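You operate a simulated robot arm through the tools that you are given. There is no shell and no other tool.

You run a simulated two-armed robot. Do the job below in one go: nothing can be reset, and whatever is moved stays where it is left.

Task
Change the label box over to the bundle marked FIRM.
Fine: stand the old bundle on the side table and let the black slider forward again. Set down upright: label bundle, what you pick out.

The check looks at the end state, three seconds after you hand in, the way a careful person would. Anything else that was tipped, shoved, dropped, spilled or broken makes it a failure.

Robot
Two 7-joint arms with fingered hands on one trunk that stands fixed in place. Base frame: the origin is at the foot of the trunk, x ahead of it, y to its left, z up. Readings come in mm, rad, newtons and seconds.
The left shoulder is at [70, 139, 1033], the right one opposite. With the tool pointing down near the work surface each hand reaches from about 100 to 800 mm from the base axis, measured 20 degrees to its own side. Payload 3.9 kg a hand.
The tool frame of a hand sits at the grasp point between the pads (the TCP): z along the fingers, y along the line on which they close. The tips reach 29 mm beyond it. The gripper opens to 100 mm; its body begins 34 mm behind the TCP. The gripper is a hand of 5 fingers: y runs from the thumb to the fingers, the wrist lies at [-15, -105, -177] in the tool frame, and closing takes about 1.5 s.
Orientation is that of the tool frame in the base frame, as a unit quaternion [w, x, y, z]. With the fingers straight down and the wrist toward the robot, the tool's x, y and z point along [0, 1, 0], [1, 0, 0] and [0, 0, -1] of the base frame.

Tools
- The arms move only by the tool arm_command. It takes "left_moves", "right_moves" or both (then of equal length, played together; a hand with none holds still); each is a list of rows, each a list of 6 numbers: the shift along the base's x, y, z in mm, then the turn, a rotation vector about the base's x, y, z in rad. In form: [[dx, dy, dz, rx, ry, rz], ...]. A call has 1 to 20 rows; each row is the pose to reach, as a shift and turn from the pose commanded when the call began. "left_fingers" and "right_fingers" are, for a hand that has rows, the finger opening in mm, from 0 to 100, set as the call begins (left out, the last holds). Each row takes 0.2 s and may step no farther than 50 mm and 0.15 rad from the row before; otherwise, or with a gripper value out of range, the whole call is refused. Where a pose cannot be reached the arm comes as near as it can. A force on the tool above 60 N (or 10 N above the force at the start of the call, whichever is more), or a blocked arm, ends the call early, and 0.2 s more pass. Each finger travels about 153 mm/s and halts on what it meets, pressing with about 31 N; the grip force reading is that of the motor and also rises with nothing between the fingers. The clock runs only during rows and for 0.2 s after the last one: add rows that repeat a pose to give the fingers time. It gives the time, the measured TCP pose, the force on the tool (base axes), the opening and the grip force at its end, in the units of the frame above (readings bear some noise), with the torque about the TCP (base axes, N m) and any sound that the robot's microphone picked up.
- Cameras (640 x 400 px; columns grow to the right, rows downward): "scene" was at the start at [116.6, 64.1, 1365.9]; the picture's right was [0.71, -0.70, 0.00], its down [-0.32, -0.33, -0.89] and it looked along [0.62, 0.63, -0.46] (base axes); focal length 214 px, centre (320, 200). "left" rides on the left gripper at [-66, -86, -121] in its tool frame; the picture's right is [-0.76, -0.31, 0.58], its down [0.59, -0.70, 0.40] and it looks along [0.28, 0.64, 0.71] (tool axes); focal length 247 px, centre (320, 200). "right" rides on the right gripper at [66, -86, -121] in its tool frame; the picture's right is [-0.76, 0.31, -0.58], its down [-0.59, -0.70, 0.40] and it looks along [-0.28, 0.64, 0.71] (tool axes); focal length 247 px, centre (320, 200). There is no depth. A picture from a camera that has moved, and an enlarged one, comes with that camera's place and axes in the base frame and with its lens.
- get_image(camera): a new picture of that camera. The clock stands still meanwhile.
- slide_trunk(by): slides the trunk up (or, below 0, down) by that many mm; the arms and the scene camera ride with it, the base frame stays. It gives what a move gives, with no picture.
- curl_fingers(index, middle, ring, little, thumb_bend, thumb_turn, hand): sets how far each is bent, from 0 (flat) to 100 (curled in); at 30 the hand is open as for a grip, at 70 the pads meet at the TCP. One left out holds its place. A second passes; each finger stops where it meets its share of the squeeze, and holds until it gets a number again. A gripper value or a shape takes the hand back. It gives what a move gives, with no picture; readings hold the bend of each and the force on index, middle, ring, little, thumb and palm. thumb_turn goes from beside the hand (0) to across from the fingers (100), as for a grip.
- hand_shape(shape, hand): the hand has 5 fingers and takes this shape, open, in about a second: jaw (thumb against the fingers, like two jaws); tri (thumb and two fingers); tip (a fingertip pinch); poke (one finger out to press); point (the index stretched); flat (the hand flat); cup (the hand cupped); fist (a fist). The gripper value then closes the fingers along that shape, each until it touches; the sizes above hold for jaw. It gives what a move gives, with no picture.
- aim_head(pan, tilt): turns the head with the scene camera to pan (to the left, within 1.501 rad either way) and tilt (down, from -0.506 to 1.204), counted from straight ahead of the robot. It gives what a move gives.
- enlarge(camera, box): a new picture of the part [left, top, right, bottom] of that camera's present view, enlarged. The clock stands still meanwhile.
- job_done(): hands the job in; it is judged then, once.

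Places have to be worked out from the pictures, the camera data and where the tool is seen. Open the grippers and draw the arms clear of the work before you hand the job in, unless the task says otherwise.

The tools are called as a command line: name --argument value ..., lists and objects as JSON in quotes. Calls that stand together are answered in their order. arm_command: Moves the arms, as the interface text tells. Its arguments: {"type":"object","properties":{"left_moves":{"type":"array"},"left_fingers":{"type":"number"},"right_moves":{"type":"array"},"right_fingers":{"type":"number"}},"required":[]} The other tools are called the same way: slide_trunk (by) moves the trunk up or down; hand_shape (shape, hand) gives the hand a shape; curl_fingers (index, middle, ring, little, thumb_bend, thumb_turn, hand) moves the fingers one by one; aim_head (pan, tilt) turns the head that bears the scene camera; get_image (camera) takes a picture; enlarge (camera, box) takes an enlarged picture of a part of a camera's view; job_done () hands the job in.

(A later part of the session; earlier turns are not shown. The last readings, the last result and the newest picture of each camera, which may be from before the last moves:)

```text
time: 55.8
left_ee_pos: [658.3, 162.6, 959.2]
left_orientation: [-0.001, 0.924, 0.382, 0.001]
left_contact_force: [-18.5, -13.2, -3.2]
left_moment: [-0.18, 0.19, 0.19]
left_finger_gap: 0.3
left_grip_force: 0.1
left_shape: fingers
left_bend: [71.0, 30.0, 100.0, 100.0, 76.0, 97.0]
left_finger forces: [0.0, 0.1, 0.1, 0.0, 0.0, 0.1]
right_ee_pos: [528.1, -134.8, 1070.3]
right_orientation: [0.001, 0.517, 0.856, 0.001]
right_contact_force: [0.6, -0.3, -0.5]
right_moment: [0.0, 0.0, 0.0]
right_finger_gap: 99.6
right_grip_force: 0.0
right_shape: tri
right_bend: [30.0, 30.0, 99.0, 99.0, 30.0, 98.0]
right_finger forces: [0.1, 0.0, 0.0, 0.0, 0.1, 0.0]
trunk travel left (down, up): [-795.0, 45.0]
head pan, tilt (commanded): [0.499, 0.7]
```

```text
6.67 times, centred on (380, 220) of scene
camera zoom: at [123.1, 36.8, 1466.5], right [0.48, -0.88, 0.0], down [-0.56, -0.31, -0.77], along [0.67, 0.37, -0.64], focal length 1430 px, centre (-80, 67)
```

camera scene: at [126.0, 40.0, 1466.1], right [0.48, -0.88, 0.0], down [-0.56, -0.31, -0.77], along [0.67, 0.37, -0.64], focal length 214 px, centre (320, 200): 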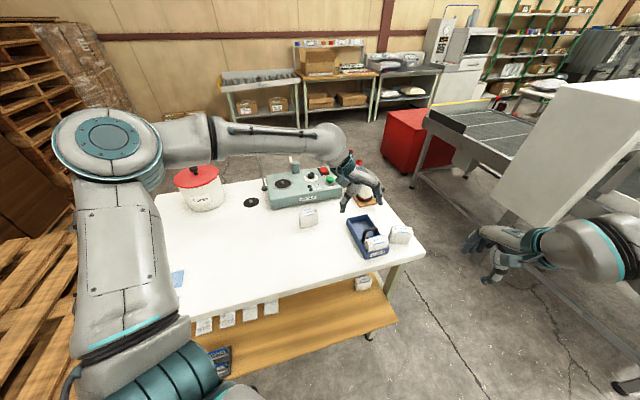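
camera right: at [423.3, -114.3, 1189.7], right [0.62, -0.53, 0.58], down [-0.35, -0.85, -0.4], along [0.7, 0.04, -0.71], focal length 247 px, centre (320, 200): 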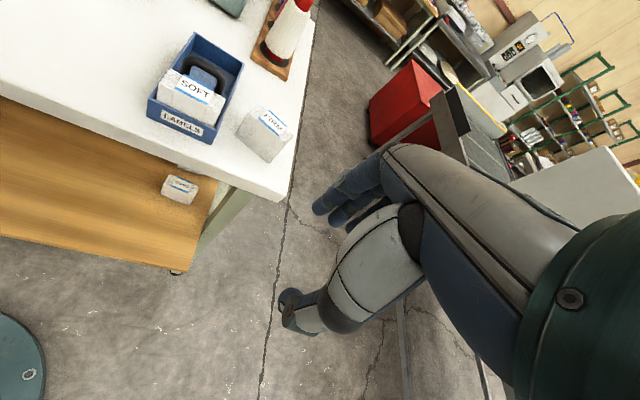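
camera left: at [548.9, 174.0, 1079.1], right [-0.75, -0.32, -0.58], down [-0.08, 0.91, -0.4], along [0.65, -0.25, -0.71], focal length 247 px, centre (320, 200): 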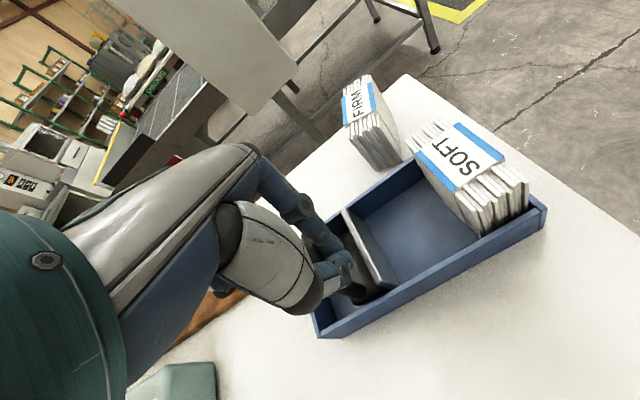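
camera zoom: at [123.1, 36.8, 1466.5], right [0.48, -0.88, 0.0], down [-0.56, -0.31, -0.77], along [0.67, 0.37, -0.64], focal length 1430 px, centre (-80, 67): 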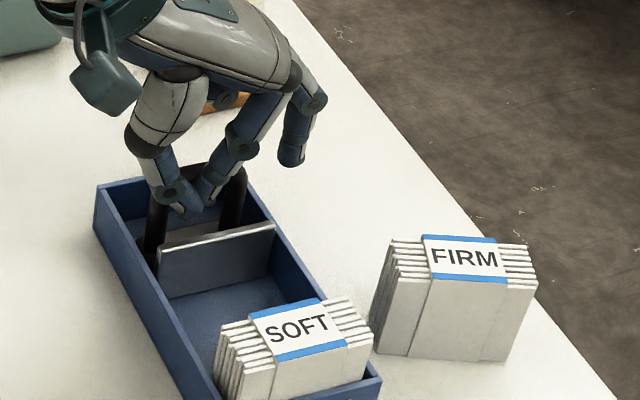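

That reached the slider's stop (22 N). I ease the left hand forward 4 mm so only the spring load remains.

arm_command --left_moves '[[-1.5, -1.5, 0, 0, 0, 0], [-3.5, -3.5, 0, 0, 0, 0], [-3.5, -3.5, 0, 0, 0, 0]]'

enlarge --camera "scene" --box '[340, 190, 420, 250]'

```text
time: 56.6
left_ee_pos: [657.9, 161.1, 958.5]
left_orientation: [0.001, 0.924, 0.383, 0.001]
left_contact_force: [-9.5, -4.8, -3.8]
left_moment: [-0.09, 0.1, 0.11]
left_finger_gap: 0.1
left_grip_force: 0.1
left_shape: fingers
left_bend: [71.0, 30.0, 100.0, 100.0, 76.0, 97.0]
left_finger forces: [0.0, 0.0, 0.0, 0.0, 0.0, 0.0]
right_ee_pos: [529.7, -133.4, 1068.9]
right_orientation: [0.002, 0.518, 0.856, 0.0]
right_contact_force: [-0.3, -0.2, -0.5]
right_moment: [-0.03, -0.02, 0.01]
right_finger_gap: 99.6
right_grip_force: 0.0
right_shape: tri
right_bend: [30.0, 30.0, 99.0, 99.0, 30.0, 98.0]
right_finger forces: [0.0, 0.1, 0.1, 0.0, 0.0, 0.0]
trunk travel left (down, up): [-795.0, 45.0]
head pan, tilt (commanded): [0.499, 0.7]
```

```text
6.67 times, centred on (380, 220) of scene
camera zoom: at [125.2, 38.7, 1466.3], right [0.48, -0.88, 0.0], down [-0.56, -0.31, -0.77], along [0.67, 0.37, -0.64], focal length 1430 px, centre (-80, 67)
```

zoom: 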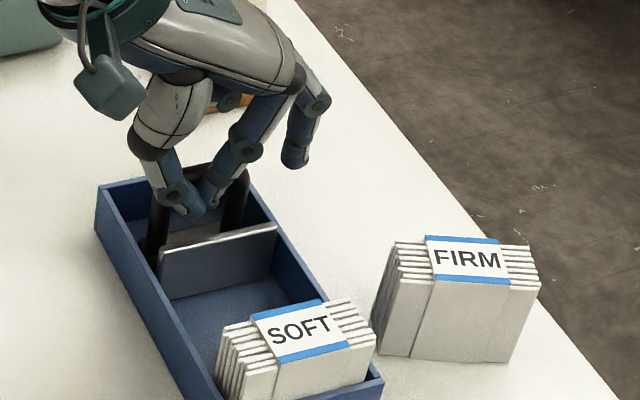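

Still 10 N; I ease 2 mm more forward.

arm_command --left_moves '[[-1, -1, 0, 0, 0, 0], [-2, -2, 0, 0, 0, 0], [-2, -2, 0, 0, 0, 0]]'

```text
time: 57.4
left_ee_pos: [656.5, 160.1, 959.3]
left_orientation: [0.0, 0.924, 0.383, 0.002]
left_contact_force: [-3.9, -0.3, -1.2]
left_moment: [-0.03, 0.03, 0.06]
left_finger_gap: 0.0
left_grip_force: 0.0
left_shape: fingers
left_bend: [71.0, 30.0, 100.0, 100.0, 76.0, 98.0]
left_finger forces: [0.1, 0.0, 0.0, 0.0, 0.1, 0.0]
right_ee_pos: [531.2, -133.5, 1068.3]
right_orientation: [0.001, 0.518, 0.855, -0.001]
right_contact_force: [-0.3, 0.6, 1.0]
right_moment: [0.0, 0.0, -0.01]
right_finger_gap: 99.5
right_grip_force: 0.1
right_shape: tri
right_bend: [30.0, 30.0, 99.0, 99.0, 30.0, 98.0]
right_finger forces: [0.0, 0.0, 0.0, 0.0, 0.0, 0.0]
trunk travel left (down, up): [-795.0, 45.0]
head pan, tilt (commanded): [0.499, 0.7]
```

Spring load is back to ~4 N. Now I bring the right hand above SOFT at about (584,89), turning to yaw 45°, with a 64 mm opening.

arm_command --right_moves '[[8, 32, -2, 0, 0, 0.04], [16, 64, -4, 0, 0, 0.08], [24, 96, -6, 0, 0, 0.12], [32, 128, -8, 0, 0, 0.16], [40, 160, -10, 0, 0, 0.2], [47, 190, -14, 0, 0, 0.25], [53.5, 222, -18, 0, 0, 0.3], [53.5, 222, -18, 0, 0, 0.304]]' --right_fingers 64

get_image --camera "right"

get_image --camera "left"

enlarge --camera "scene" --box '[320, 160, 440, 260]'

```text
time: 59.2
left_ee_pos: [656.3, 161.4, 958.5]
left_orientation: [0.0, 0.924, 0.383, 0.0]
left_contact_force: [-3.2, -2.2, 1.7]
left_moment: [0.0, 0.08, 0.06]
left_finger_gap: 0.0
left_grip_force: 0.1
left_shape: fingers
left_bend: [71.0, 30.0, 100.0, 100.0, 76.0, 98.0]
left_finger forces: [0.0, 0.0, 0.0, 0.0, 0.1, 0.0]
right_ee_pos: [582.9, 78.2, 1053.6]
right_orientation: [0.001, 0.392, 0.92, 0.001]
right_contact_force: [-0.2, -0.9, 0.1]
right_moment: [-0.02, 0.01, 0.03]
right_finger_gap: 64.2
right_grip_force: 0.0
right_shape: tri
right_bend: [39.0, 37.0, 99.0, 99.0, 30.0, 99.0]
right_finger forces: [0.1, 0.0, 0.0, 0.1, 0.0, 0.1]
right hand out of reach, approached as far as the arm can: row 7, 8
trunk travel left (down, up): [-795.0, 45.0]
head pan, tilt (commanded): [0.499, 0.7]
```

```text
taken
camera right: at [473.7, 66.6, 1174.3], right [0.74, -0.33, 0.58], down [-0.1, -0.91, -0.4], along [0.66, 0.24, -0.71], focal length 247 px, centre (320, 200)
```

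right: 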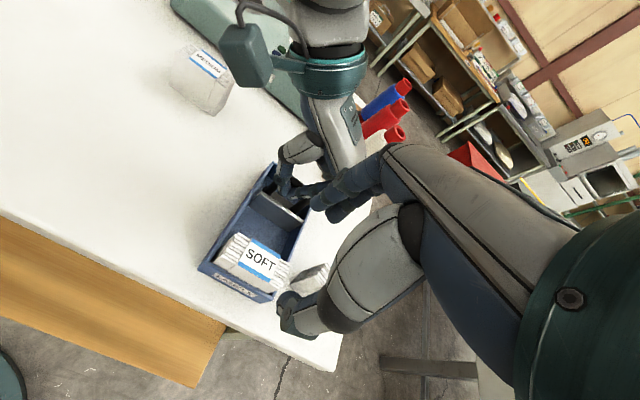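

```text
taken
camera left: at [549.0, 174.0, 1079.1], right [-0.75, -0.32, -0.58], down [-0.08, 0.91, -0.4], along [0.65, -0.25, -0.71], focal length 247 px, centre (320, 200)
```

left: 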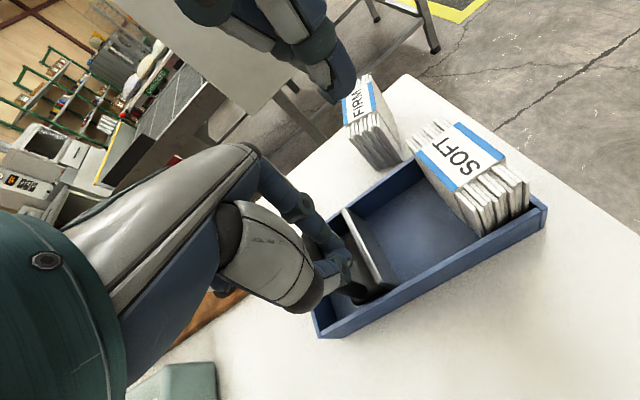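

```text
4.00 times, centred on (380, 210) of scene
camera zoom: at [126.2, 38.8, 1466.1], right [0.48, -0.88, 0.0], down [-0.57, -0.31, -0.77], along [0.67, 0.37, -0.64], focal length 858 px, centre (80, 160)
```

zoom: 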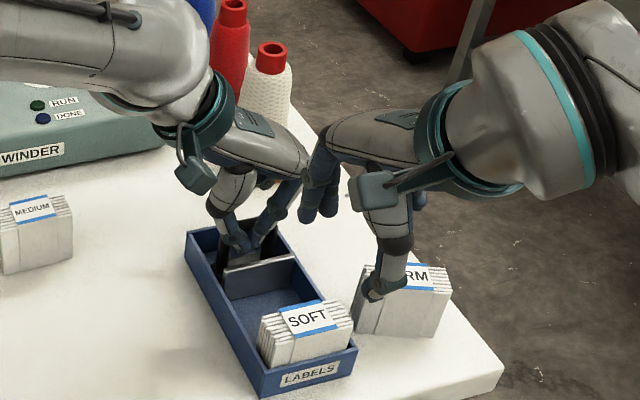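

The last bit was just out of reach at this height; it eases lower down. I lower to z≈1005 and then shift to centre on SOFT.

arm_command --right_moves '[[0, 0, -20, 0, 0, 0], [0, 2, -40, 0, 0, 0], [0, 6, -49, 0, 0, 0], [1, 10.5, -49, 0, 0, 0.02], [1, 10.5, -49, 0, 0, 0.02]]'

get_image --camera "left"

enlarge --camera "scene" --box '[330, 170, 430, 250]'

get_image --camera "right"

```text
time: 60.4
left_ee_pos: [656.6, 159.4, 957.2]
left_orientation: [0.001, 0.924, 0.382, 0.0]
left_contact_force: [-2.3, -1.8, 1.3]
left_moment: [0.0, 0.05, 0.06]
left_finger_gap: 0.0
left_grip_force: 0.1
left_shape: fingers
left_bend: [71.0, 30.0, 100.0, 100.0, 76.0, 98.0]
left_finger forces: [0.1, 0.0, 0.0, 0.1, 0.0, 0.1]
right_ee_pos: [583.5, 89.3, 1003.5]
right_orientation: [0.002, 0.374, 0.928, 0.001]
right_contact_force: [0.7, 0.6, -0.3]
right_moment: [-0.03, 0.0, 0.0]
right_finger_gap: 64.3
right_grip_force: 0.0
right_shape: tri
right_bend: [39.0, 37.0, 99.0, 99.0, 30.0, 99.0]
right_finger forces: [0.1, 0.0, 0.1, 0.0, 0.0, 0.0]
trunk travel left (down, up): [-795.0, 45.0]
head pan, tilt (commanded): [0.499, 0.7]
```

```text
taken
camera left: at [549.0, 174.2, 1079.2], right [-0.75, -0.32, -0.58], down [-0.08, 0.91, -0.4], along [0.65, -0.25, -0.71], focal length 247 px, centre (320, 200)
```

left: 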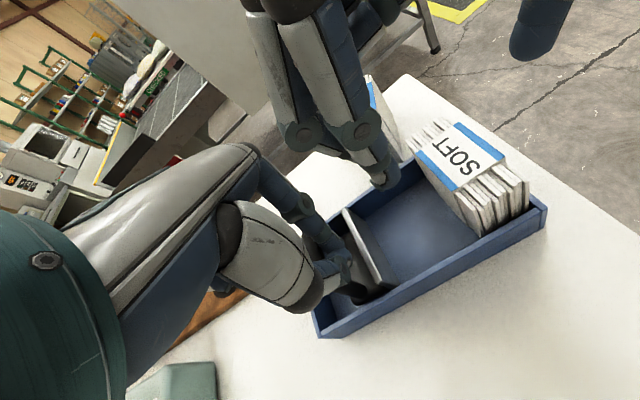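

```text
5.00 times, centred on (380, 210) of scene
camera zoom: at [126.1, 39.2, 1466.2], right [0.48, -0.88, 0.0], down [-0.57, -0.31, -0.77], along [0.67, 0.37, -0.64], focal length 1072 px, centre (20, 150)
```

zoom: 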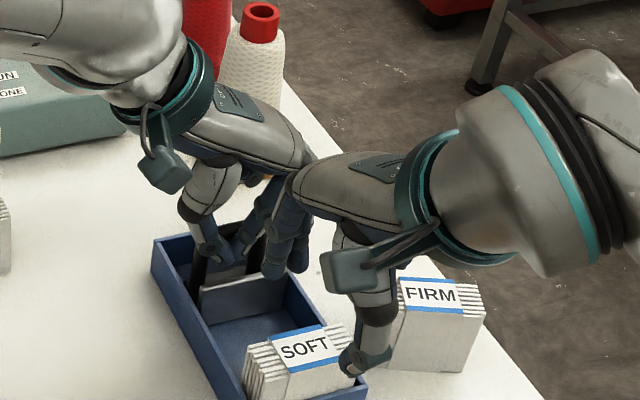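

```text
taken
camera right: at [475.0, 72.6, 1124.8], right [0.76, -0.3, 0.58], down [-0.06, -0.92, -0.4], along [0.65, 0.27, -0.71], focal length 247 px, centre (320, 200)
```

right: 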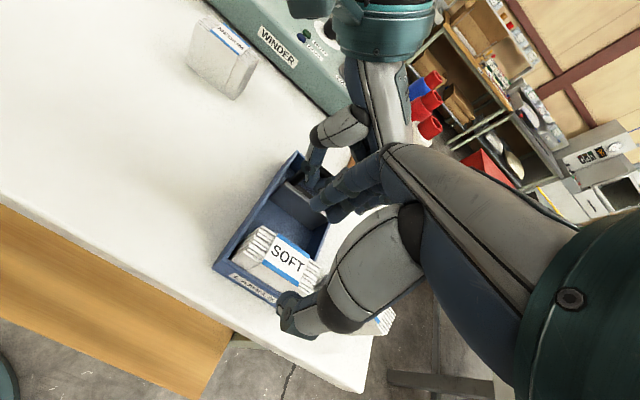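

Yaw is 46°, TCP within 1–2 mm of SOFT's centre. As found before, the pads' true centre lies ~4.5 mm toward the thumb, so I shift +4.5 mm along the box and lower to z≈972.

arm_command --right_moves '[[3.2, 3.2, -8, 0, 0, -0.01], [3.2, 3.2, -20, 0, 0, -0.02], [3.2, 3.2, -32, 0, 0, -0.02], [3.2, 3.2, -32, 0, 0, -0.02]]'

enlarge --camera "left" --box '[340, 40, 600, 240]'

enlarge --camera "scene" --box '[350, 200, 420, 250]'

enlarge --camera "right" --box '[200, 150, 380, 350]'

```text
time: 61.4
left_ee_pos: [655.3, 158.8, 958.1]
left_orientation: [0.0, 0.924, 0.382, 0.0]
left_contact_force: [-2.8, -2.5, 1.0]
left_moment: [-0.03, 0.05, 0.09]
left_finger_gap: 0.2
left_grip_force: 0.0
left_shape: fingers
left_bend: [71.0, 30.0, 100.0, 100.0, 76.0, 98.0]
left_finger forces: [0.1, 0.0, 0.0, 0.0, 0.0, 0.0]
right_ee_pos: [585.5, 92.8, 971.0]
right_orientation: [0.002, 0.382, 0.924, 0.0]
right_contact_force: [-0.5, 0.7, 0.0]
right_moment: [0.0, -0.02, 0.0]
right_finger_gap: 64.1
right_grip_force: 0.0
right_shape: tri
right_bend: [39.0, 37.0, 99.0, 99.0, 30.0, 99.0]
right_finger forces: [0.1, 0.0, 0.0, 0.1, 0.0, 0.0]
trunk travel left (down, up): [-795.0, 45.0]
head pan, tilt (commanded): [0.499, 0.7]
```

```text
2.00 times, centred on (470, 140) of left
camera zoom: at [548.9, 174.2, 1079.2], right [-0.75, -0.32, -0.58], down [-0.08, 0.91, -0.4], along [0.65, -0.25, -0.71], focal length 494 px, centre (20, 320)
```

zoom: 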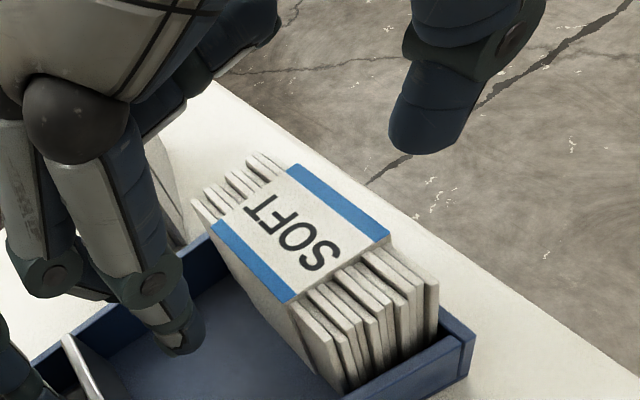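

```text
8.00 times, centred on (385, 225) of scene
camera zoom: at [126.0, 39.2, 1466.2], right [0.48, -0.88, 0.0], down [-0.56, -0.31, -0.77], along [0.67, 0.37, -0.64], focal length 1716 px, centre (-200, 0)
```

zoom: 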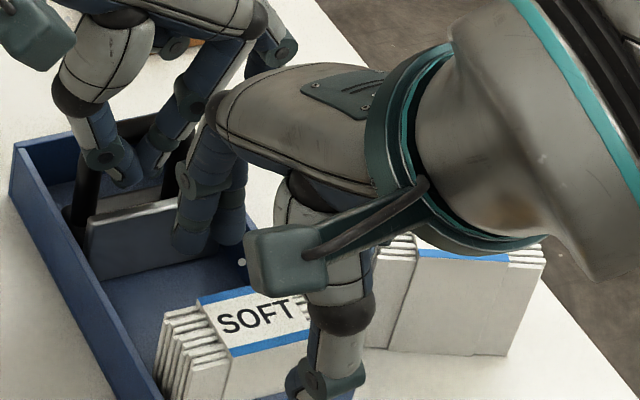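

```text
2.00 times, centred on (290, 250) of right
camera zoom: at [477.6, 77.9, 1092.6], right [0.75, -0.32, 0.58], down [-0.08, -0.91, -0.4], along [0.66, 0.25, -0.71], focal length 494 px, centre (380, 100)
```

zoom: 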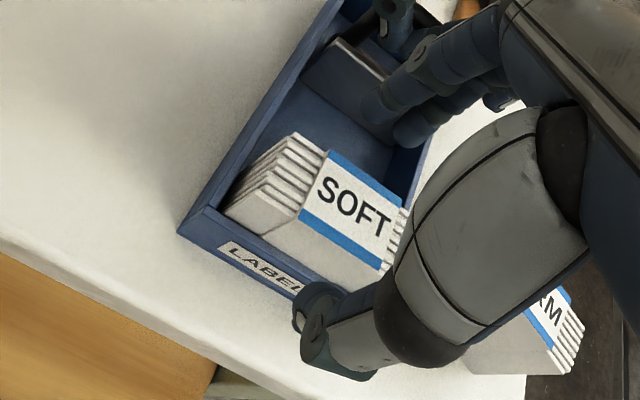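

Thumb is in front of SOFT and fingers behind, all clear. I lower a further 11 mm to z≈960.

arm_command --right_moves '[[0, 0, -4, 0, 0, 0], [0, 0, -8, 0, 0, 0], [0, 0, -11, 0, 0, 0], [0, 0, -11, 0, 0, 0]]'

enlarge --camera "left" --box '[380, 70, 580, 230]'

enlarge --camera "right" --box '[200, 150, 380, 350]'

```text
time: 62.4
left_ee_pos: [656.4, 161.1, 957.2]
left_orientation: [0.001, 0.923, 0.384, 0.001]
left_contact_force: [-3.1, -2.6, 0.8]
left_moment: [-0.03, 0.04, 0.08]
left_finger_gap: 0.0
left_grip_force: 0.0
left_shape: fingers
left_bend: [71.0, 30.0, 100.0, 100.0, 76.0, 98.0]
left_finger forces: [0.0, 0.0, 0.1, 0.1, 0.0, 0.0]
right_ee_pos: [586.1, 91.1, 961.2]
right_orientation: [0.002, 0.383, 0.924, 0.0]
right_contact_force: [0.6, 0.2, 0.1]
right_moment: [0.03, 0.0, 0.03]
right_finger_gap: 64.1
right_grip_force: 0.0
right_shape: tri
right_bend: [39.0, 37.0, 99.0, 99.0, 30.0, 99.0]
right_finger forces: [0.0, 0.1, 0.0, 0.1, 0.0, 0.0]
trunk travel left (down, up): [-795.0, 45.0]
head pan, tilt (commanded): [0.499, 0.7]
```

```text
2.50 times, centred on (480, 150) of left
camera zoom: at [549.0, 174.2, 1079.2], right [-0.75, -0.32, -0.58], down [-0.08, 0.91, -0.4], along [0.65, -0.25, -0.71], focal length 617 px, centre (-80, 325)
```

zoom: 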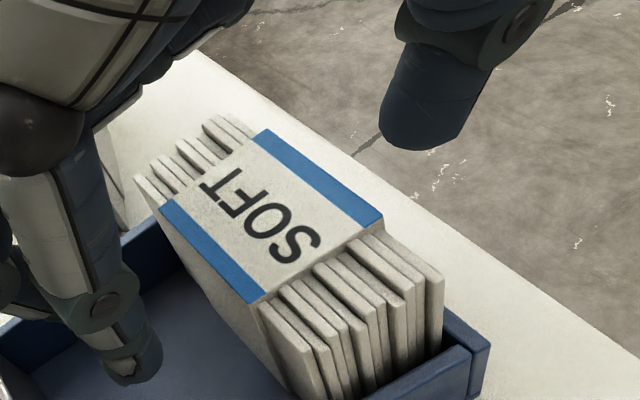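

```text
2.00 times, centred on (290, 250) of right
camera zoom: at [478.4, 77.8, 1081.8], right [0.75, -0.32, 0.58], down [-0.08, -0.91, -0.4], along [0.66, 0.25, -0.71], focal length 494 px, centre (380, 100)
```

zoom: 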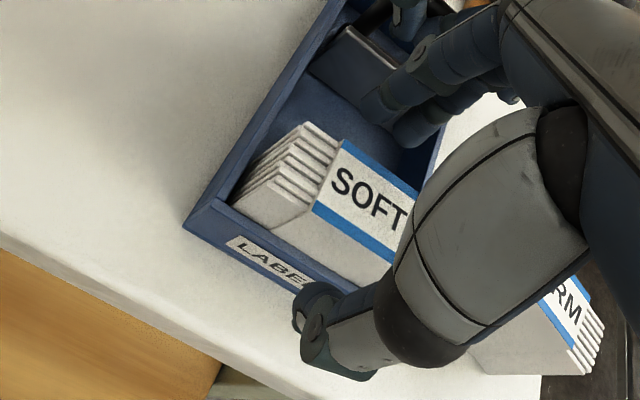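

The thumb tip sits at z≈928, a few mm above the front wall's top, with ~19 mm overlap on SOFT. I keep this height and close to 44 mm, checking.

arm_command --right_moves '[[0, 0, 0, 0, 0, 0], [0, 0, 0, 0, 0, 0], [0, 0, 0, 0, 0, 0]]' --right_fingers 44

enlarge --camera "left" --box '[380, 70, 580, 230]'

enlarge --camera "right" --box '[200, 150, 380, 350]'

```text
time: 63.2
left_ee_pos: [657.2, 158.7, 957.6]
left_orientation: [0.001, 0.924, 0.383, 0.0]
left_contact_force: [-3.9, -1.8, 1.2]
left_moment: [-0.02, 0.05, 0.05]
left_finger_gap: 0.0
left_grip_force: 0.0
left_shape: fingers
left_bend: [71.0, 30.0, 100.0, 100.0, 76.0, 98.0]
left_finger forces: [0.0, 0.0, 0.0, 0.0, 0.0, 0.1]
right_ee_pos: [586.8, 92.1, 960.8]
right_orientation: [0.003, 0.383, 0.924, 0.0]
right_contact_force: [-1.0, 1.3, 0.1]
right_moment: [-0.02, -0.01, -0.01]
right_finger_gap: 44.4
right_grip_force: 0.0
right_shape: tri
right_bend: [42.0, 45.0, 99.0, 99.0, 39.0, 100.0]
right_finger forces: [0.0, 0.1, 0.0, 0.0, 0.1, 0.1]
trunk travel left (down, up): [-795.0, 45.0]
head pan, tilt (commanded): [0.499, 0.7]
```

```text
2.50 times, centred on (480, 150) of left
camera zoom: at [549.0, 174.2, 1079.2], right [-0.75, -0.32, -0.58], down [-0.08, 0.91, -0.4], along [0.65, -0.25, -0.71], focal length 617 px, centre (-80, 325)
```

zoom: 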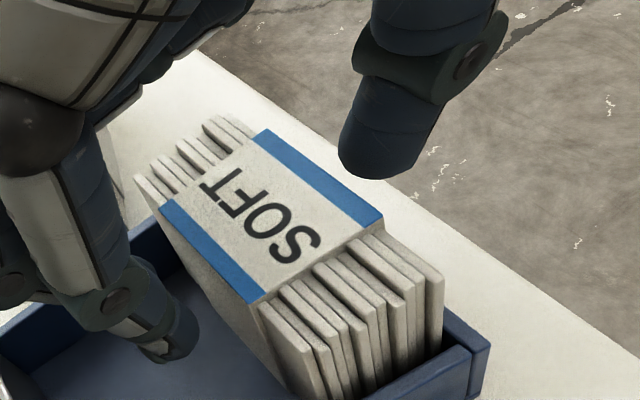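

```text
2.00 times, centred on (290, 250) of right
camera zoom: at [478.3, 77.9, 1081.9], right [0.75, -0.32, 0.58], down [-0.08, -0.91, -0.4], along [0.66, 0.25, -0.71], focal length 494 px, centre (380, 100)
```

zoom: 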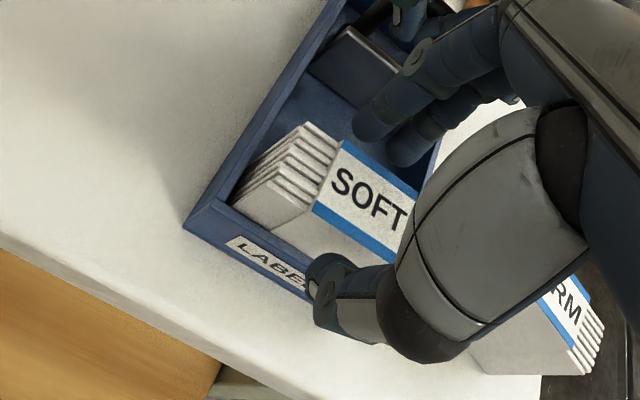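

Thumb and fingers are approaching evenly without contact. I close to 35 mm.

arm_command --right_moves '[[0, 0, 0, 0, 0, 0], [0, 0, 0, 0, 0, 0], [0, 0, 0, 0, 0, 0]]' --right_fingers 35

enlarge --camera "left" --box '[380, 70, 580, 230]'

enlarge --camera "right" --box '[200, 150, 380, 350]'

```text
time: 64.0
left_ee_pos: [655.9, 159.7, 958.0]
left_orientation: [0.001, 0.924, 0.382, 0.0]
left_contact_force: [-2.6, -2.8, 0.3]
left_moment: [0.01, 0.03, 0.05]
left_finger_gap: 0.0
left_grip_force: 0.1
left_shape: fingers
left_bend: [71.0, 30.0, 100.0, 100.0, 76.0, 98.0]
left_finger forces: [0.1, 0.0, 0.1, 0.1, 0.0, 0.1]
right_ee_pos: [586.9, 92.3, 960.9]
right_orientation: [0.003, 0.382, 0.924, 0.0]
right_contact_force: [0.2, 0.3, 0.7]
right_moment: [-0.02, 0.02, 0.0]
right_finger_gap: 35.7
right_grip_force: 0.1
right_shape: tri
right_bend: [46.0, 49.0, 99.0, 99.0, 43.0, 100.0]
right_finger forces: [0.0, 0.1, 0.0, 0.0, 0.1, 0.0]
trunk travel left (down, up): [-795.0, 45.0]
head pan, tilt (commanded): [0.499, 0.7]
```

```text
2.50 times, centred on (480, 150) of left
camera zoom: at [549.0, 174.2, 1079.2], right [-0.75, -0.32, -0.58], down [-0.08, 0.91, -0.4], along [0.65, -0.25, -0.71], focal length 617 px, centre (-80, 325)
```

zoom: 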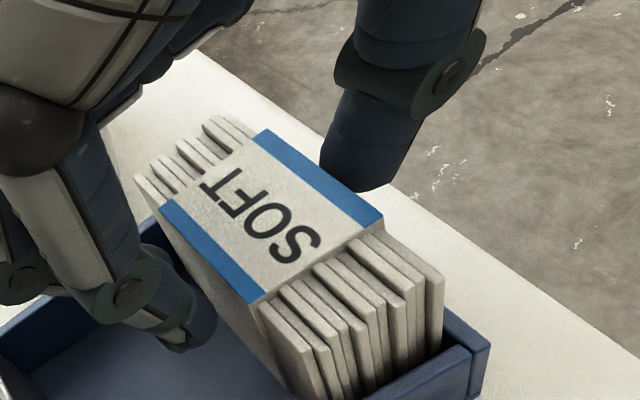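

```text
2.00 times, centred on (290, 250) of right
camera zoom: at [478.3, 77.9, 1081.9], right [0.75, -0.32, 0.58], down [-0.08, -0.91, -0.4], along [0.66, 0.25, -0.71], focal length 494 px, centre (380, 100)
```

zoom: 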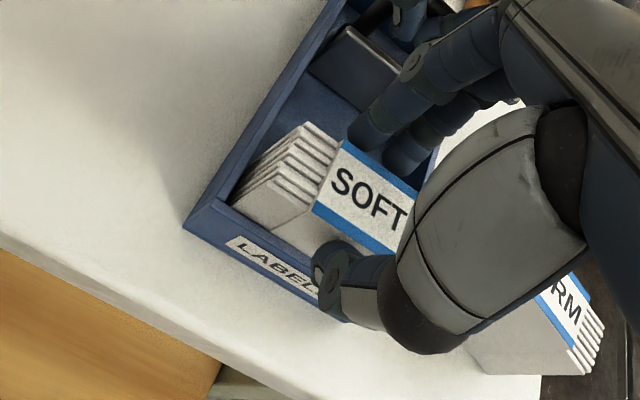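

Both sides are nearly touching, SOFT unmoved. I close to grip.

arm_command --right_moves '[[0, 0, 0, 0, 0, 0], [0, 0, 0, 0, 0, 0], [0, 0, 0, 0, 0, 0], [0, 0, 0, 0, 0, 0]]' --right_fingers 12

enlarge --camera "left" --box '[380, 70, 580, 230]'

enlarge --camera "right" --box '[200, 150, 380, 350]'

```text
time: 65.0
left_ee_pos: [657.4, 159.7, 958.2]
left_orientation: [0.0, 0.924, 0.382, 0.0]
left_contact_force: [-3.1, -2.6, 0.1]
left_moment: [-0.05, 0.03, 0.09]
left_finger_gap: 0.0
left_grip_force: 0.0
left_shape: fingers
left_bend: [71.0, 30.0, 100.0, 100.0, 76.0, 98.0]
left_finger forces: [0.0, 0.1, 0.1, 0.0, 0.0, 0.1]
right_ee_pos: [586.5, 91.4, 962.1]
right_orientation: [0.003, 0.383, 0.924, 0.0]
right_contact_force: [0.6, -0.1, -0.2]
right_moment: [0.0, -0.02, -0.02]
right_finger_gap: 22.5
right_grip_force: 31.4
right_shape: tri
right_bend: [55.0, 56.0, 100.0, 100.0, 51.0, 100.0]
right_finger forces: [14.3, 14.1, 0.0, 0.0, 28.5, 0.0]
trunk travel left (down, up): [-795.0, 45.0]
head pan, tilt (commanded): [0.499, 0.7]
```

```text
2.50 times, centred on (480, 150) of left
camera zoom: at [549.0, 174.2, 1079.1], right [-0.75, -0.32, -0.58], down [-0.08, 0.91, -0.4], along [0.65, -0.25, -0.71], focal length 617 px, centre (-80, 325)
```

zoom: 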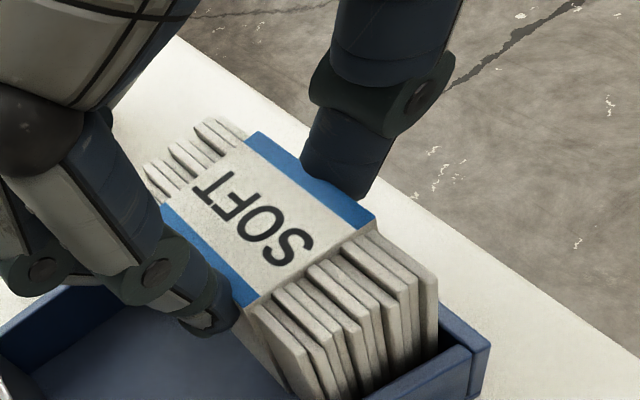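

```text
2.00 times, centred on (290, 250) of right
camera zoom: at [478.4, 77.9, 1081.9], right [0.75, -0.32, 0.58], down [-0.08, -0.91, -0.4], along [0.66, 0.25, -0.71], focal length 494 px, centre (380, 100)
```

zoom: 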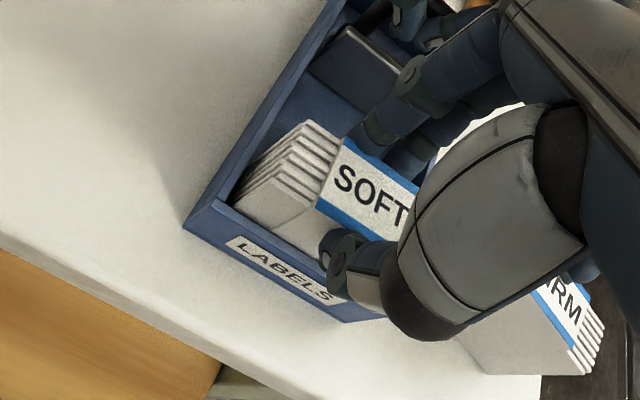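

Grip on SOFT is balanced (14/14/28 N). I lift it straight up ~75 mm out of the box.

arm_command --right_moves '[[0, 0, 6, 0, 0, 0], [0, 0, 14, 0, 0, 0], [0, 0, 26, 0, 0, 0], [0, 0, 40, 0, 0, 0], [0, 0, 55, 0, 0, 0], [0, 0, 70, 0, 0, 0], [0, 0, 76, 0, 0, 0], [0, 0, 76, 0, 0, 0]]'

get_image --camera "scene"

get_image --camera "left"

get_image --camera "right"

```text
time: 66.8
left_ee_pos: [656.1, 159.7, 957.0]
left_orientation: [0.002, 0.924, 0.383, 0.0]
left_contact_force: [-3.4, -2.5, 0.5]
left_moment: [0.01, 0.03, 0.07]
left_finger_gap: 0.0
left_grip_force: 0.0
left_shape: fingers
left_bend: [71.0, 30.0, 100.0, 100.0, 76.0, 98.0]
left_finger forces: [0.1, 0.0, 0.0, 0.0, 0.0, 0.0]
right_ee_pos: [587.6, 91.7, 1036.8]
right_orientation: [0.002, 0.382, 0.924, 0.0]
right_contact_force: [0.1, 0.9, -0.3]
right_moment: [0.01, 0.0, -0.02]
right_finger_gap: 22.5
right_grip_force: 30.6
right_shape: tri
right_bend: [55.0, 56.0, 100.0, 100.0, 51.0, 100.0]
right_finger forces: [14.5, 14.2, 0.0, 0.0, 28.8, 0.1]
trunk travel left (down, up): [-795.0, 45.0]
head pan, tilt (commanded): [0.499, 0.7]
```

```text
taken
camera scene: at [126.3, 39.1, 1466.1], right [0.48, -0.88, 0.0], down [-0.57, -0.31, -0.77], along [0.67, 0.37, -0.64], focal length 214 px, centre (320, 200)
```

scene: 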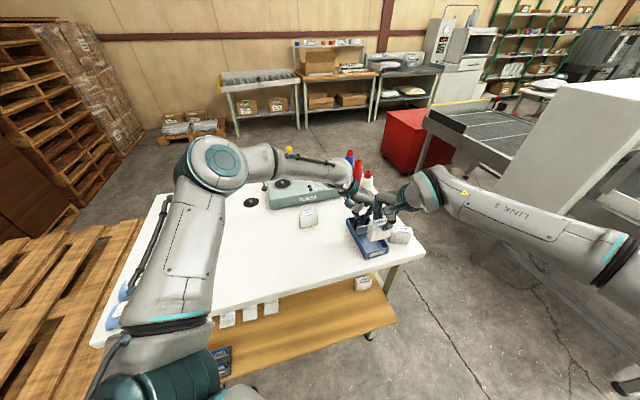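

```text
taken
camera left: at [549.1, 174.1, 1079.1], right [-0.75, -0.32, -0.58], down [-0.08, 0.91, -0.4], along [0.65, -0.25, -0.71], focal length 247 px, centre (320, 200)
```

left: 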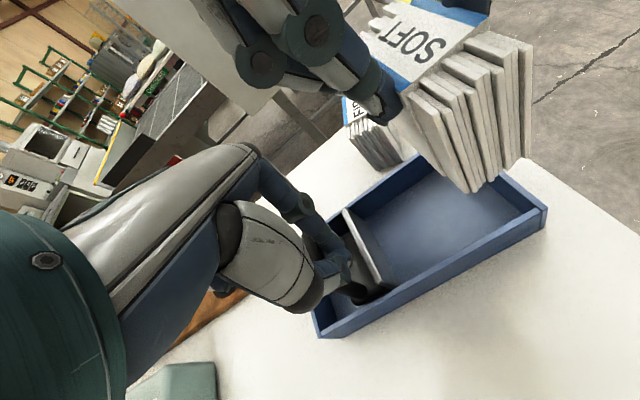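

```text
taken
camera right: at [478.5, 77.6, 1158.4], right [0.75, -0.32, 0.58], down [-0.08, -0.91, -0.4], along [0.66, 0.25, -0.71], focal length 247 px, centre (320, 200)
```

right: 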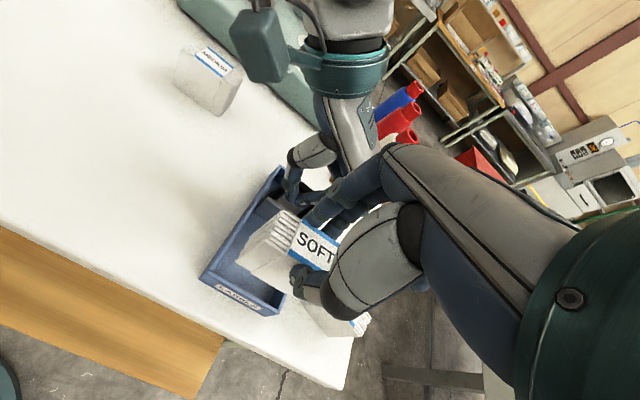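

SOFT is out and clear; the box is empty with the slider held back. To stand SOFT on the table I'll first back the right hand away from the left-hand camera (toward the robot), then go left at that distance.

arm_command --right_moves '[[-10, -10, 0, 0, 0, 0], [-20, -20, 0, 0, 0, 0], [-30, -30, 0, 0, 0, 0], [-42, -42, 0, 0, 0, 0], [-53, -53, 0, 0, 0, 0], [-53, -53, 0, 0, 0, 0]]'

get_image --camera "scene"

get_image --camera "right"

```text
time: 68.2
left_ee_pos: [656.4, 160.3, 958.6]
left_orientation: [0.001, 0.924, 0.383, 0.0]
left_contact_force: [-3.5, -3.5, 0.6]
left_moment: [-0.01, 0.05, 0.08]
left_finger_gap: 0.0
left_grip_force: 0.1
left_shape: fingers
left_bend: [71.0, 30.0, 100.0, 100.0, 76.0, 98.0]
left_finger forces: [0.0, 0.1, 0.0, 0.1, 0.1, 0.0]
right_ee_pos: [532.9, 38.6, 1036.2]
right_orientation: [0.002, 0.383, 0.924, -0.001]
right_contact_force: [-0.5, 0.0, -1.7]
right_moment: [0.0, -0.02, -0.02]
right_finger_gap: 22.2
right_grip_force: 31.1
right_shape: tri
right_bend: [55.0, 56.0, 100.0, 100.0, 51.0, 100.0]
right_finger forces: [14.5, 14.2, 0.1, 0.1, 28.6, 0.0]
trunk travel left (down, up): [-795.0, 45.0]
head pan, tilt (commanded): [0.499, 0.7]
```

```text
taken
camera scene: at [126.4, 39.4, 1466.1], right [0.48, -0.88, 0.0], down [-0.57, -0.31, -0.77], along [0.67, 0.37, -0.64], focal length 214 px, centre (320, 200)
```

scene: 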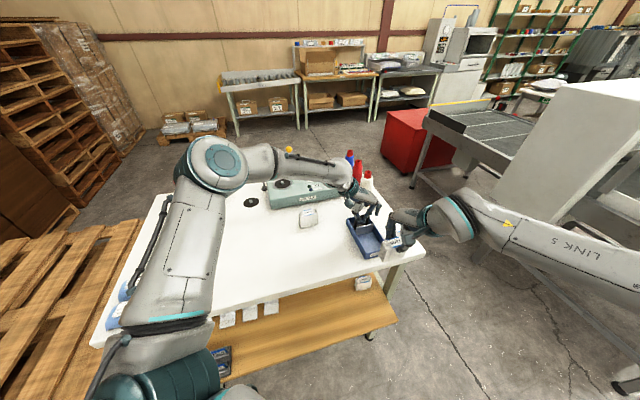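

```text
taken
camera right: at [424.9, 24.8, 1157.5], right [0.75, -0.32, 0.58], down [-0.08, -0.91, -0.4], along [0.66, 0.25, -0.71], focal length 247 px, centre (320, 200)
```

right: 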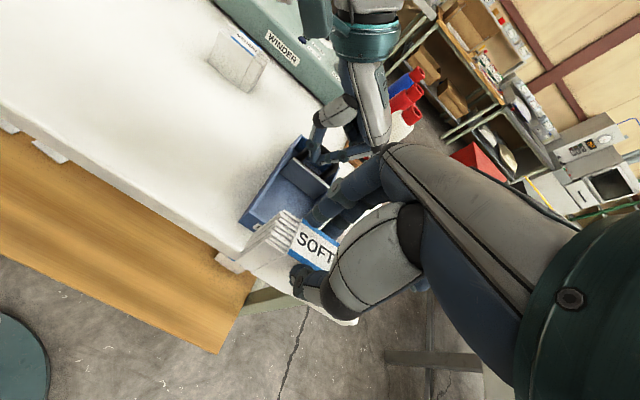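

Clear. Now I move the right hand left along the table front (about 190 mm) at this height.

arm_command --right_moves '[[-20, 20, 0, 0, 0, 0], [-40, 40, 0, 0, 0, 0], [-60, 60, 0, 0, 0, 0], [-80, 80, 0, 0, 0, 0], [-100, 100, 0, 0, 0, 0], [-120, 120, 0, 0, 0, 0], [-134, 134, 0, 0, 0, 0], [-134, 134, 0, 0, 0, 0]]'

get_image --camera "scene"

get_image --camera "right"

get_image --camera "left"

```text
time: 70.0
left_ee_pos: [656.8, 159.5, 957.0]
left_orientation: [0.0, 0.924, 0.383, 0.001]
left_contact_force: [-4.3, -2.5, 1.5]
left_moment: [-0.01, 0.06, 0.06]
left_finger_gap: 0.0
left_grip_force: 0.0
left_shape: fingers
left_bend: [71.0, 30.0, 100.0, 100.0, 76.0, 98.0]
left_finger forces: [0.0, 0.0, 0.0, 0.1, 0.1, 0.0]
right_ee_pos: [399.7, 173.1, 1037.2]
right_orientation: [0.003, 0.383, 0.924, 0.0]
right_contact_force: [-0.4, 0.3, -0.5]
right_moment: [0.0, -0.01, -0.01]
right_finger_gap: 22.7
right_grip_force: 31.3
right_shape: tri
right_bend: [55.0, 56.0, 100.0, 100.0, 51.0, 100.0]
right_finger forces: [14.4, 14.3, 0.0, 0.0, 28.5, 0.0]
trunk travel left (down, up): [-795.0, 45.0]
head pan, tilt (commanded): [0.499, 0.7]
```

```text
taken
camera scene: at [126.3, 38.8, 1466.1], right [0.48, -0.88, 0.0], down [-0.57, -0.31, -0.77], along [0.67, 0.37, -0.64], focal length 214 px, centre (320, 200)
```

scene: 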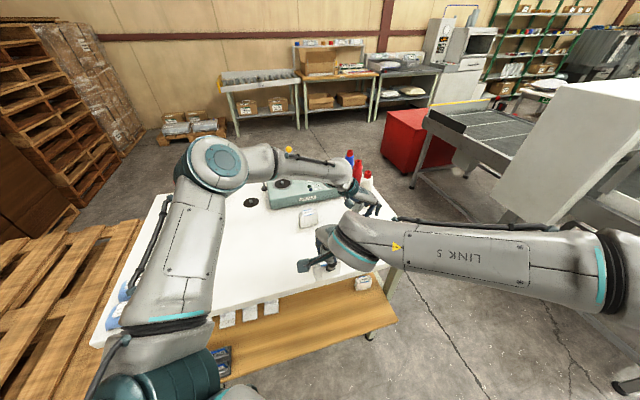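

```text
taken
camera right: at [290.6, 158.5, 1157.5], right [0.75, -0.32, 0.58], down [-0.08, -0.91, -0.4], along [0.66, 0.25, -0.71], focal length 247 px, centre (320, 200)
```

right: 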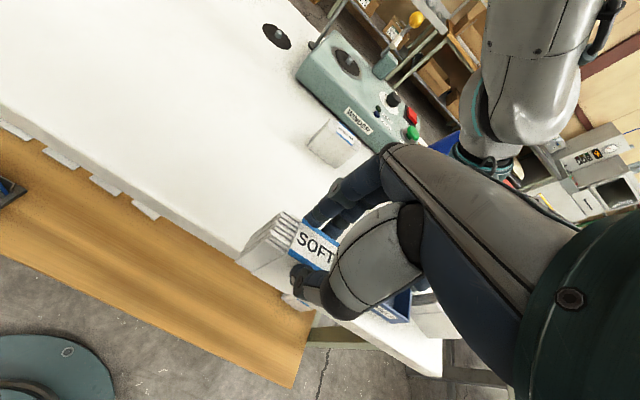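

```text
taken
camera left: at [549.1, 174.0, 1079.1], right [-0.75, -0.32, -0.58], down [-0.08, 0.91, -0.4], along [0.65, -0.25, -0.71], focal length 247 px, centre (320, 200)
```

left: 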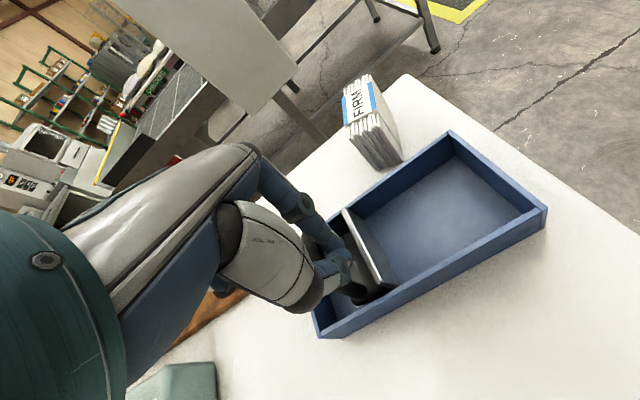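

Plenty of space from the left arm. I lower to z≈990 and then move 66 mm forward over the table to about F≈471, R≈160.

arm_command --right_moves '[[0, 0, -16, 0, 0, 0], [0, 0, -32, 0, 0, 0], [0, 0, -46, 0, 0, 0], [12, 12, -46, 0, 0, 0], [24, 24, -46, 0, 0, 0], [36, 36, -46, 0, 0, 0], [47, 47, -46, 0, 0, 0], [47, 47, -46, 0, 0, 0]]'

enlarge --camera "scene" --box '[280, 190, 400, 280]'

get_image --camera "right"

```text
time: 71.8
left_ee_pos: [657.3, 160.9, 958.3]
left_orientation: [0.001, 0.924, 0.382, 0.001]
left_contact_force: [-2.6, -2.7, -0.7]
left_moment: [-0.03, 0.02, 0.05]
left_finger_gap: 0.1
left_grip_force: 0.0
left_shape: fingers
left_bend: [71.0, 30.0, 100.0, 100.0, 76.0, 98.0]
left_finger forces: [0.1, 0.0, 0.1, 0.1, 0.1, 0.1]
right_ee_pos: [447.8, 220.1, 990.6]
right_orientation: [0.002, 0.383, 0.924, 0.0]
right_contact_force: [0.3, -0.3, 0.4]
right_moment: [0.01, 0.01, -0.01]
right_finger_gap: 22.4
right_grip_force: 31.0
right_shape: tri
right_bend: [55.0, 56.0, 100.0, 100.0, 51.0, 100.0]
right_finger forces: [14.4, 14.2, 0.0, 0.1, 28.6, 0.1]
trunk travel left (down, up): [-795.0, 45.0]
head pan, tilt (commanded): [0.499, 0.7]
```

```text
4.44 times, centred on (340, 235) of scene
camera zoom: at [126.1, 38.9, 1466.2], right [0.48, -0.88, 0.0], down [-0.57, -0.31, -0.77], along [0.67, 0.37, -0.64], focal length 953 px, centre (231, 44)
```

zoom: 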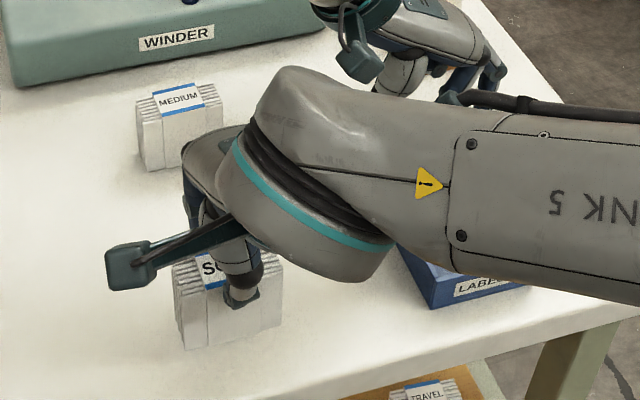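

```text
taken
camera right: at [338.4, 205.5, 1112.1], right [0.75, -0.32, 0.58], down [-0.08, -0.91, -0.4], along [0.66, 0.25, -0.71], focal length 247 px, centre (320, 200)
```

right: 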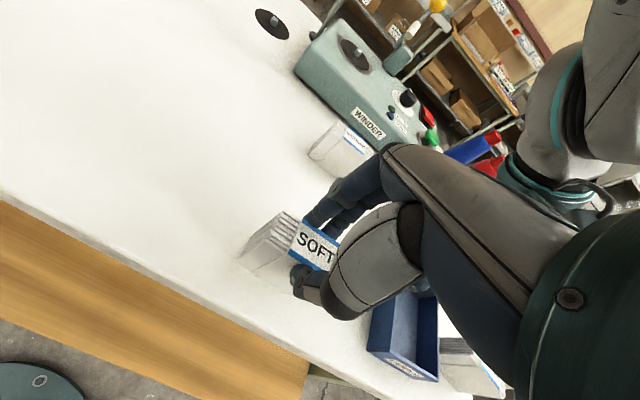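

SOFT is above free table. I lower to just above contact height.

arm_command --right_moves '[[0, 0, -12, 0, 0, 0], [0, 0, -22, 0, 0, 0], [0, 0, -26, 0, 0, 0], [0, 0, -26, 0, 0, 0]]'

arm_command --right_moves '[[0, 0, -1, 0, 0, 0], [0, 0, -2, 0, 0, 0], [0, 0, -3, 0, 0, 0], [0, 0, -3, 0, 0, 0]]'

enlarge --camera "scene" --box '[300, 225, 350, 265]'

```text
time: 72.8
left_ee_pos: [657.1, 160.9, 957.5]
left_orientation: [0.001, 0.924, 0.382, 0.0]
left_contact_force: [-3.5, -2.5, 1.9]
left_moment: [0.0, 0.06, 0.04]
left_finger_gap: 0.2
left_grip_force: 0.1
left_shape: fingers
left_bend: [71.0, 30.0, 100.0, 100.0, 76.0, 98.0]
left_finger forces: [0.1, 0.0, 0.1, 0.0, 0.1, 0.0]
right_ee_pos: [446.5, 219.8, 963.2]
right_orientation: [0.002, 0.382, 0.924, 0.0]
right_contact_force: [0.1, -1.0, -0.7]
right_moment: [0.05, 0.01, 0.01]
right_finger_gap: 22.3
right_grip_force: 31.1
right_shape: tri
right_bend: [55.0, 56.0, 100.0, 100.0, 51.0, 100.0]
right_finger forces: [14.4, 14.2, 0.0, 0.0, 28.5, 0.1]
trunk travel left (down, up): [-795.0, 45.0]
head pan, tilt (commanded): [0.499, 0.7]
```

```text
time: 73.8
left_ee_pos: [655.8, 160.2, 958.1]
left_orientation: [0.001, 0.924, 0.382, 0.0]
left_contact_force: [-3.1, -2.5, 0.3]
left_moment: [-0.06, 0.06, 0.04]
left_finger_gap: 0.0
left_grip_force: 0.0
left_shape: fingers
left_bend: [71.0, 30.0, 100.0, 100.0, 76.0, 98.0]
left_finger forces: [0.0, 0.0, 0.0, 0.0, 0.0, 0.0]
right_ee_pos: [445.6, 219.6, 960.9]
right_orientation: [0.002, 0.382, 0.924, 0.001]
right_contact_force: [0.0, -0.3, -0.7]
right_moment: [0.04, 0.05, 0.02]
right_finger_gap: 22.5
right_grip_force: 30.7
right_shape: tri
right_bend: [55.0, 56.0, 100.0, 100.0, 51.0, 100.0]
right_finger forces: [14.4, 14.2, 0.0, 0.0, 28.6, 0.1]
trunk travel left (down, up): [-795.0, 45.0]
head pan, tilt (commanded): [0.499, 0.7]
```

```text
10.00 times, centred on (325, 245) of scene
camera zoom: at [126.2, 39.2, 1466.1], right [0.48, -0.88, 0.0], down [-0.57, -0.31, -0.77], along [0.67, 0.37, -0.64], focal length 2145 px, centre (270, -250)
```

zoom: 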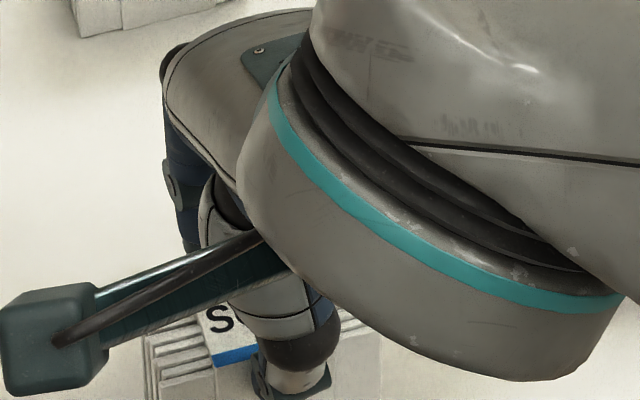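

No contact yet at z≈961; I continue down in 1.5 mm increments watching the vertical force.

arm_command --right_moves '[[0, 0, -0.8, 0, 0, 0], [0, 0, -1.6, 0, 0, 0], [0, 0, -1.6, 0, 0, 0]]'

arm_command --right_moves '[[0, 0, -0.8, 0, 0, 0], [0, 0, -1.6, 0, 0, 0], [0, 0, -1.6, 0, 0, 0]]'

enlarge --camera "right" --box '[220, 170, 370, 320]'

```text
time: 74.6
left_ee_pos: [657.1, 160.3, 957.0]
left_orientation: [0.001, 0.924, 0.383, 0.0]
left_contact_force: [-2.6, -3.0, 0.5]
left_moment: [-0.06, 0.06, 0.08]
left_finger_gap: 0.0
left_grip_force: 0.0
left_shape: fingers
left_bend: [71.0, 30.0, 100.0, 100.0, 76.0, 98.0]
left_finger forces: [0.1, 0.1, 0.0, 0.0, 0.0, 0.0]
right_ee_pos: [445.9, 219.4, 960.0]
right_orientation: [0.002, 0.383, 0.924, 0.001]
right_contact_force: [-0.5, -0.7, 0.9]
right_moment: [0.01, 0.04, 0.01]
right_finger_gap: 22.4
right_grip_force: 31.3
right_shape: tri
right_bend: [55.0, 56.0, 100.0, 100.0, 51.0, 100.0]
right_finger forces: [14.4, 14.2, 0.0, 0.0, 28.5, 0.0]
trunk travel left (down, up): [-795.0, 45.0]
head pan, tilt (commanded): [0.499, 0.7]
```

```text
time: 75.4
left_ee_pos: [656.1, 159.2, 957.3]
left_orientation: [0.0, 0.924, 0.383, 0.0]
left_contact_force: [-2.7, -2.9, -0.3]
left_moment: [-0.02, 0.01, 0.07]
left_finger_gap: 0.0
left_grip_force: 0.0
left_shape: fingers
left_bend: [71.0, 30.0, 100.0, 100.0, 76.0, 98.0]
left_finger forces: [0.0, 0.0, 0.1, 0.0, 0.1, 0.1]
right_ee_pos: [445.8, 220.5, 958.1]
right_orientation: [0.001, 0.382, 0.924, 0.0]
right_contact_force: [0.0, -0.3, -0.2]
right_moment: [-0.02, -0.02, 0.01]
right_finger_gap: 22.4
right_grip_force: 30.4
right_shape: tri
right_bend: [55.0, 56.0, 100.0, 100.0, 51.0, 100.0]
right_finger forces: [14.3, 14.2, 0.0, 0.0, 28.6, 0.1]
trunk travel left (down, up): [-795.0, 45.0]
head pan, tilt (commanded): [0.499, 0.7]
```

```text
2.67 times, centred on (295, 245) of right
camera zoom: at [337.9, 205.7, 1079.7], right [0.75, -0.32, 0.58], down [-0.08, -0.91, -0.4], along [0.66, 0.25, -0.71], focal length 659 px, centre (387, 80)
```

zoom: 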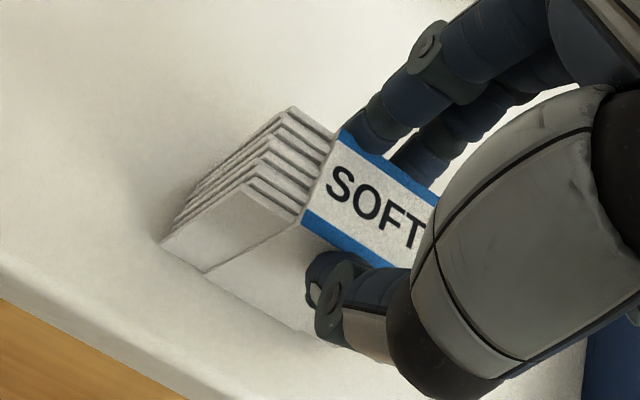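

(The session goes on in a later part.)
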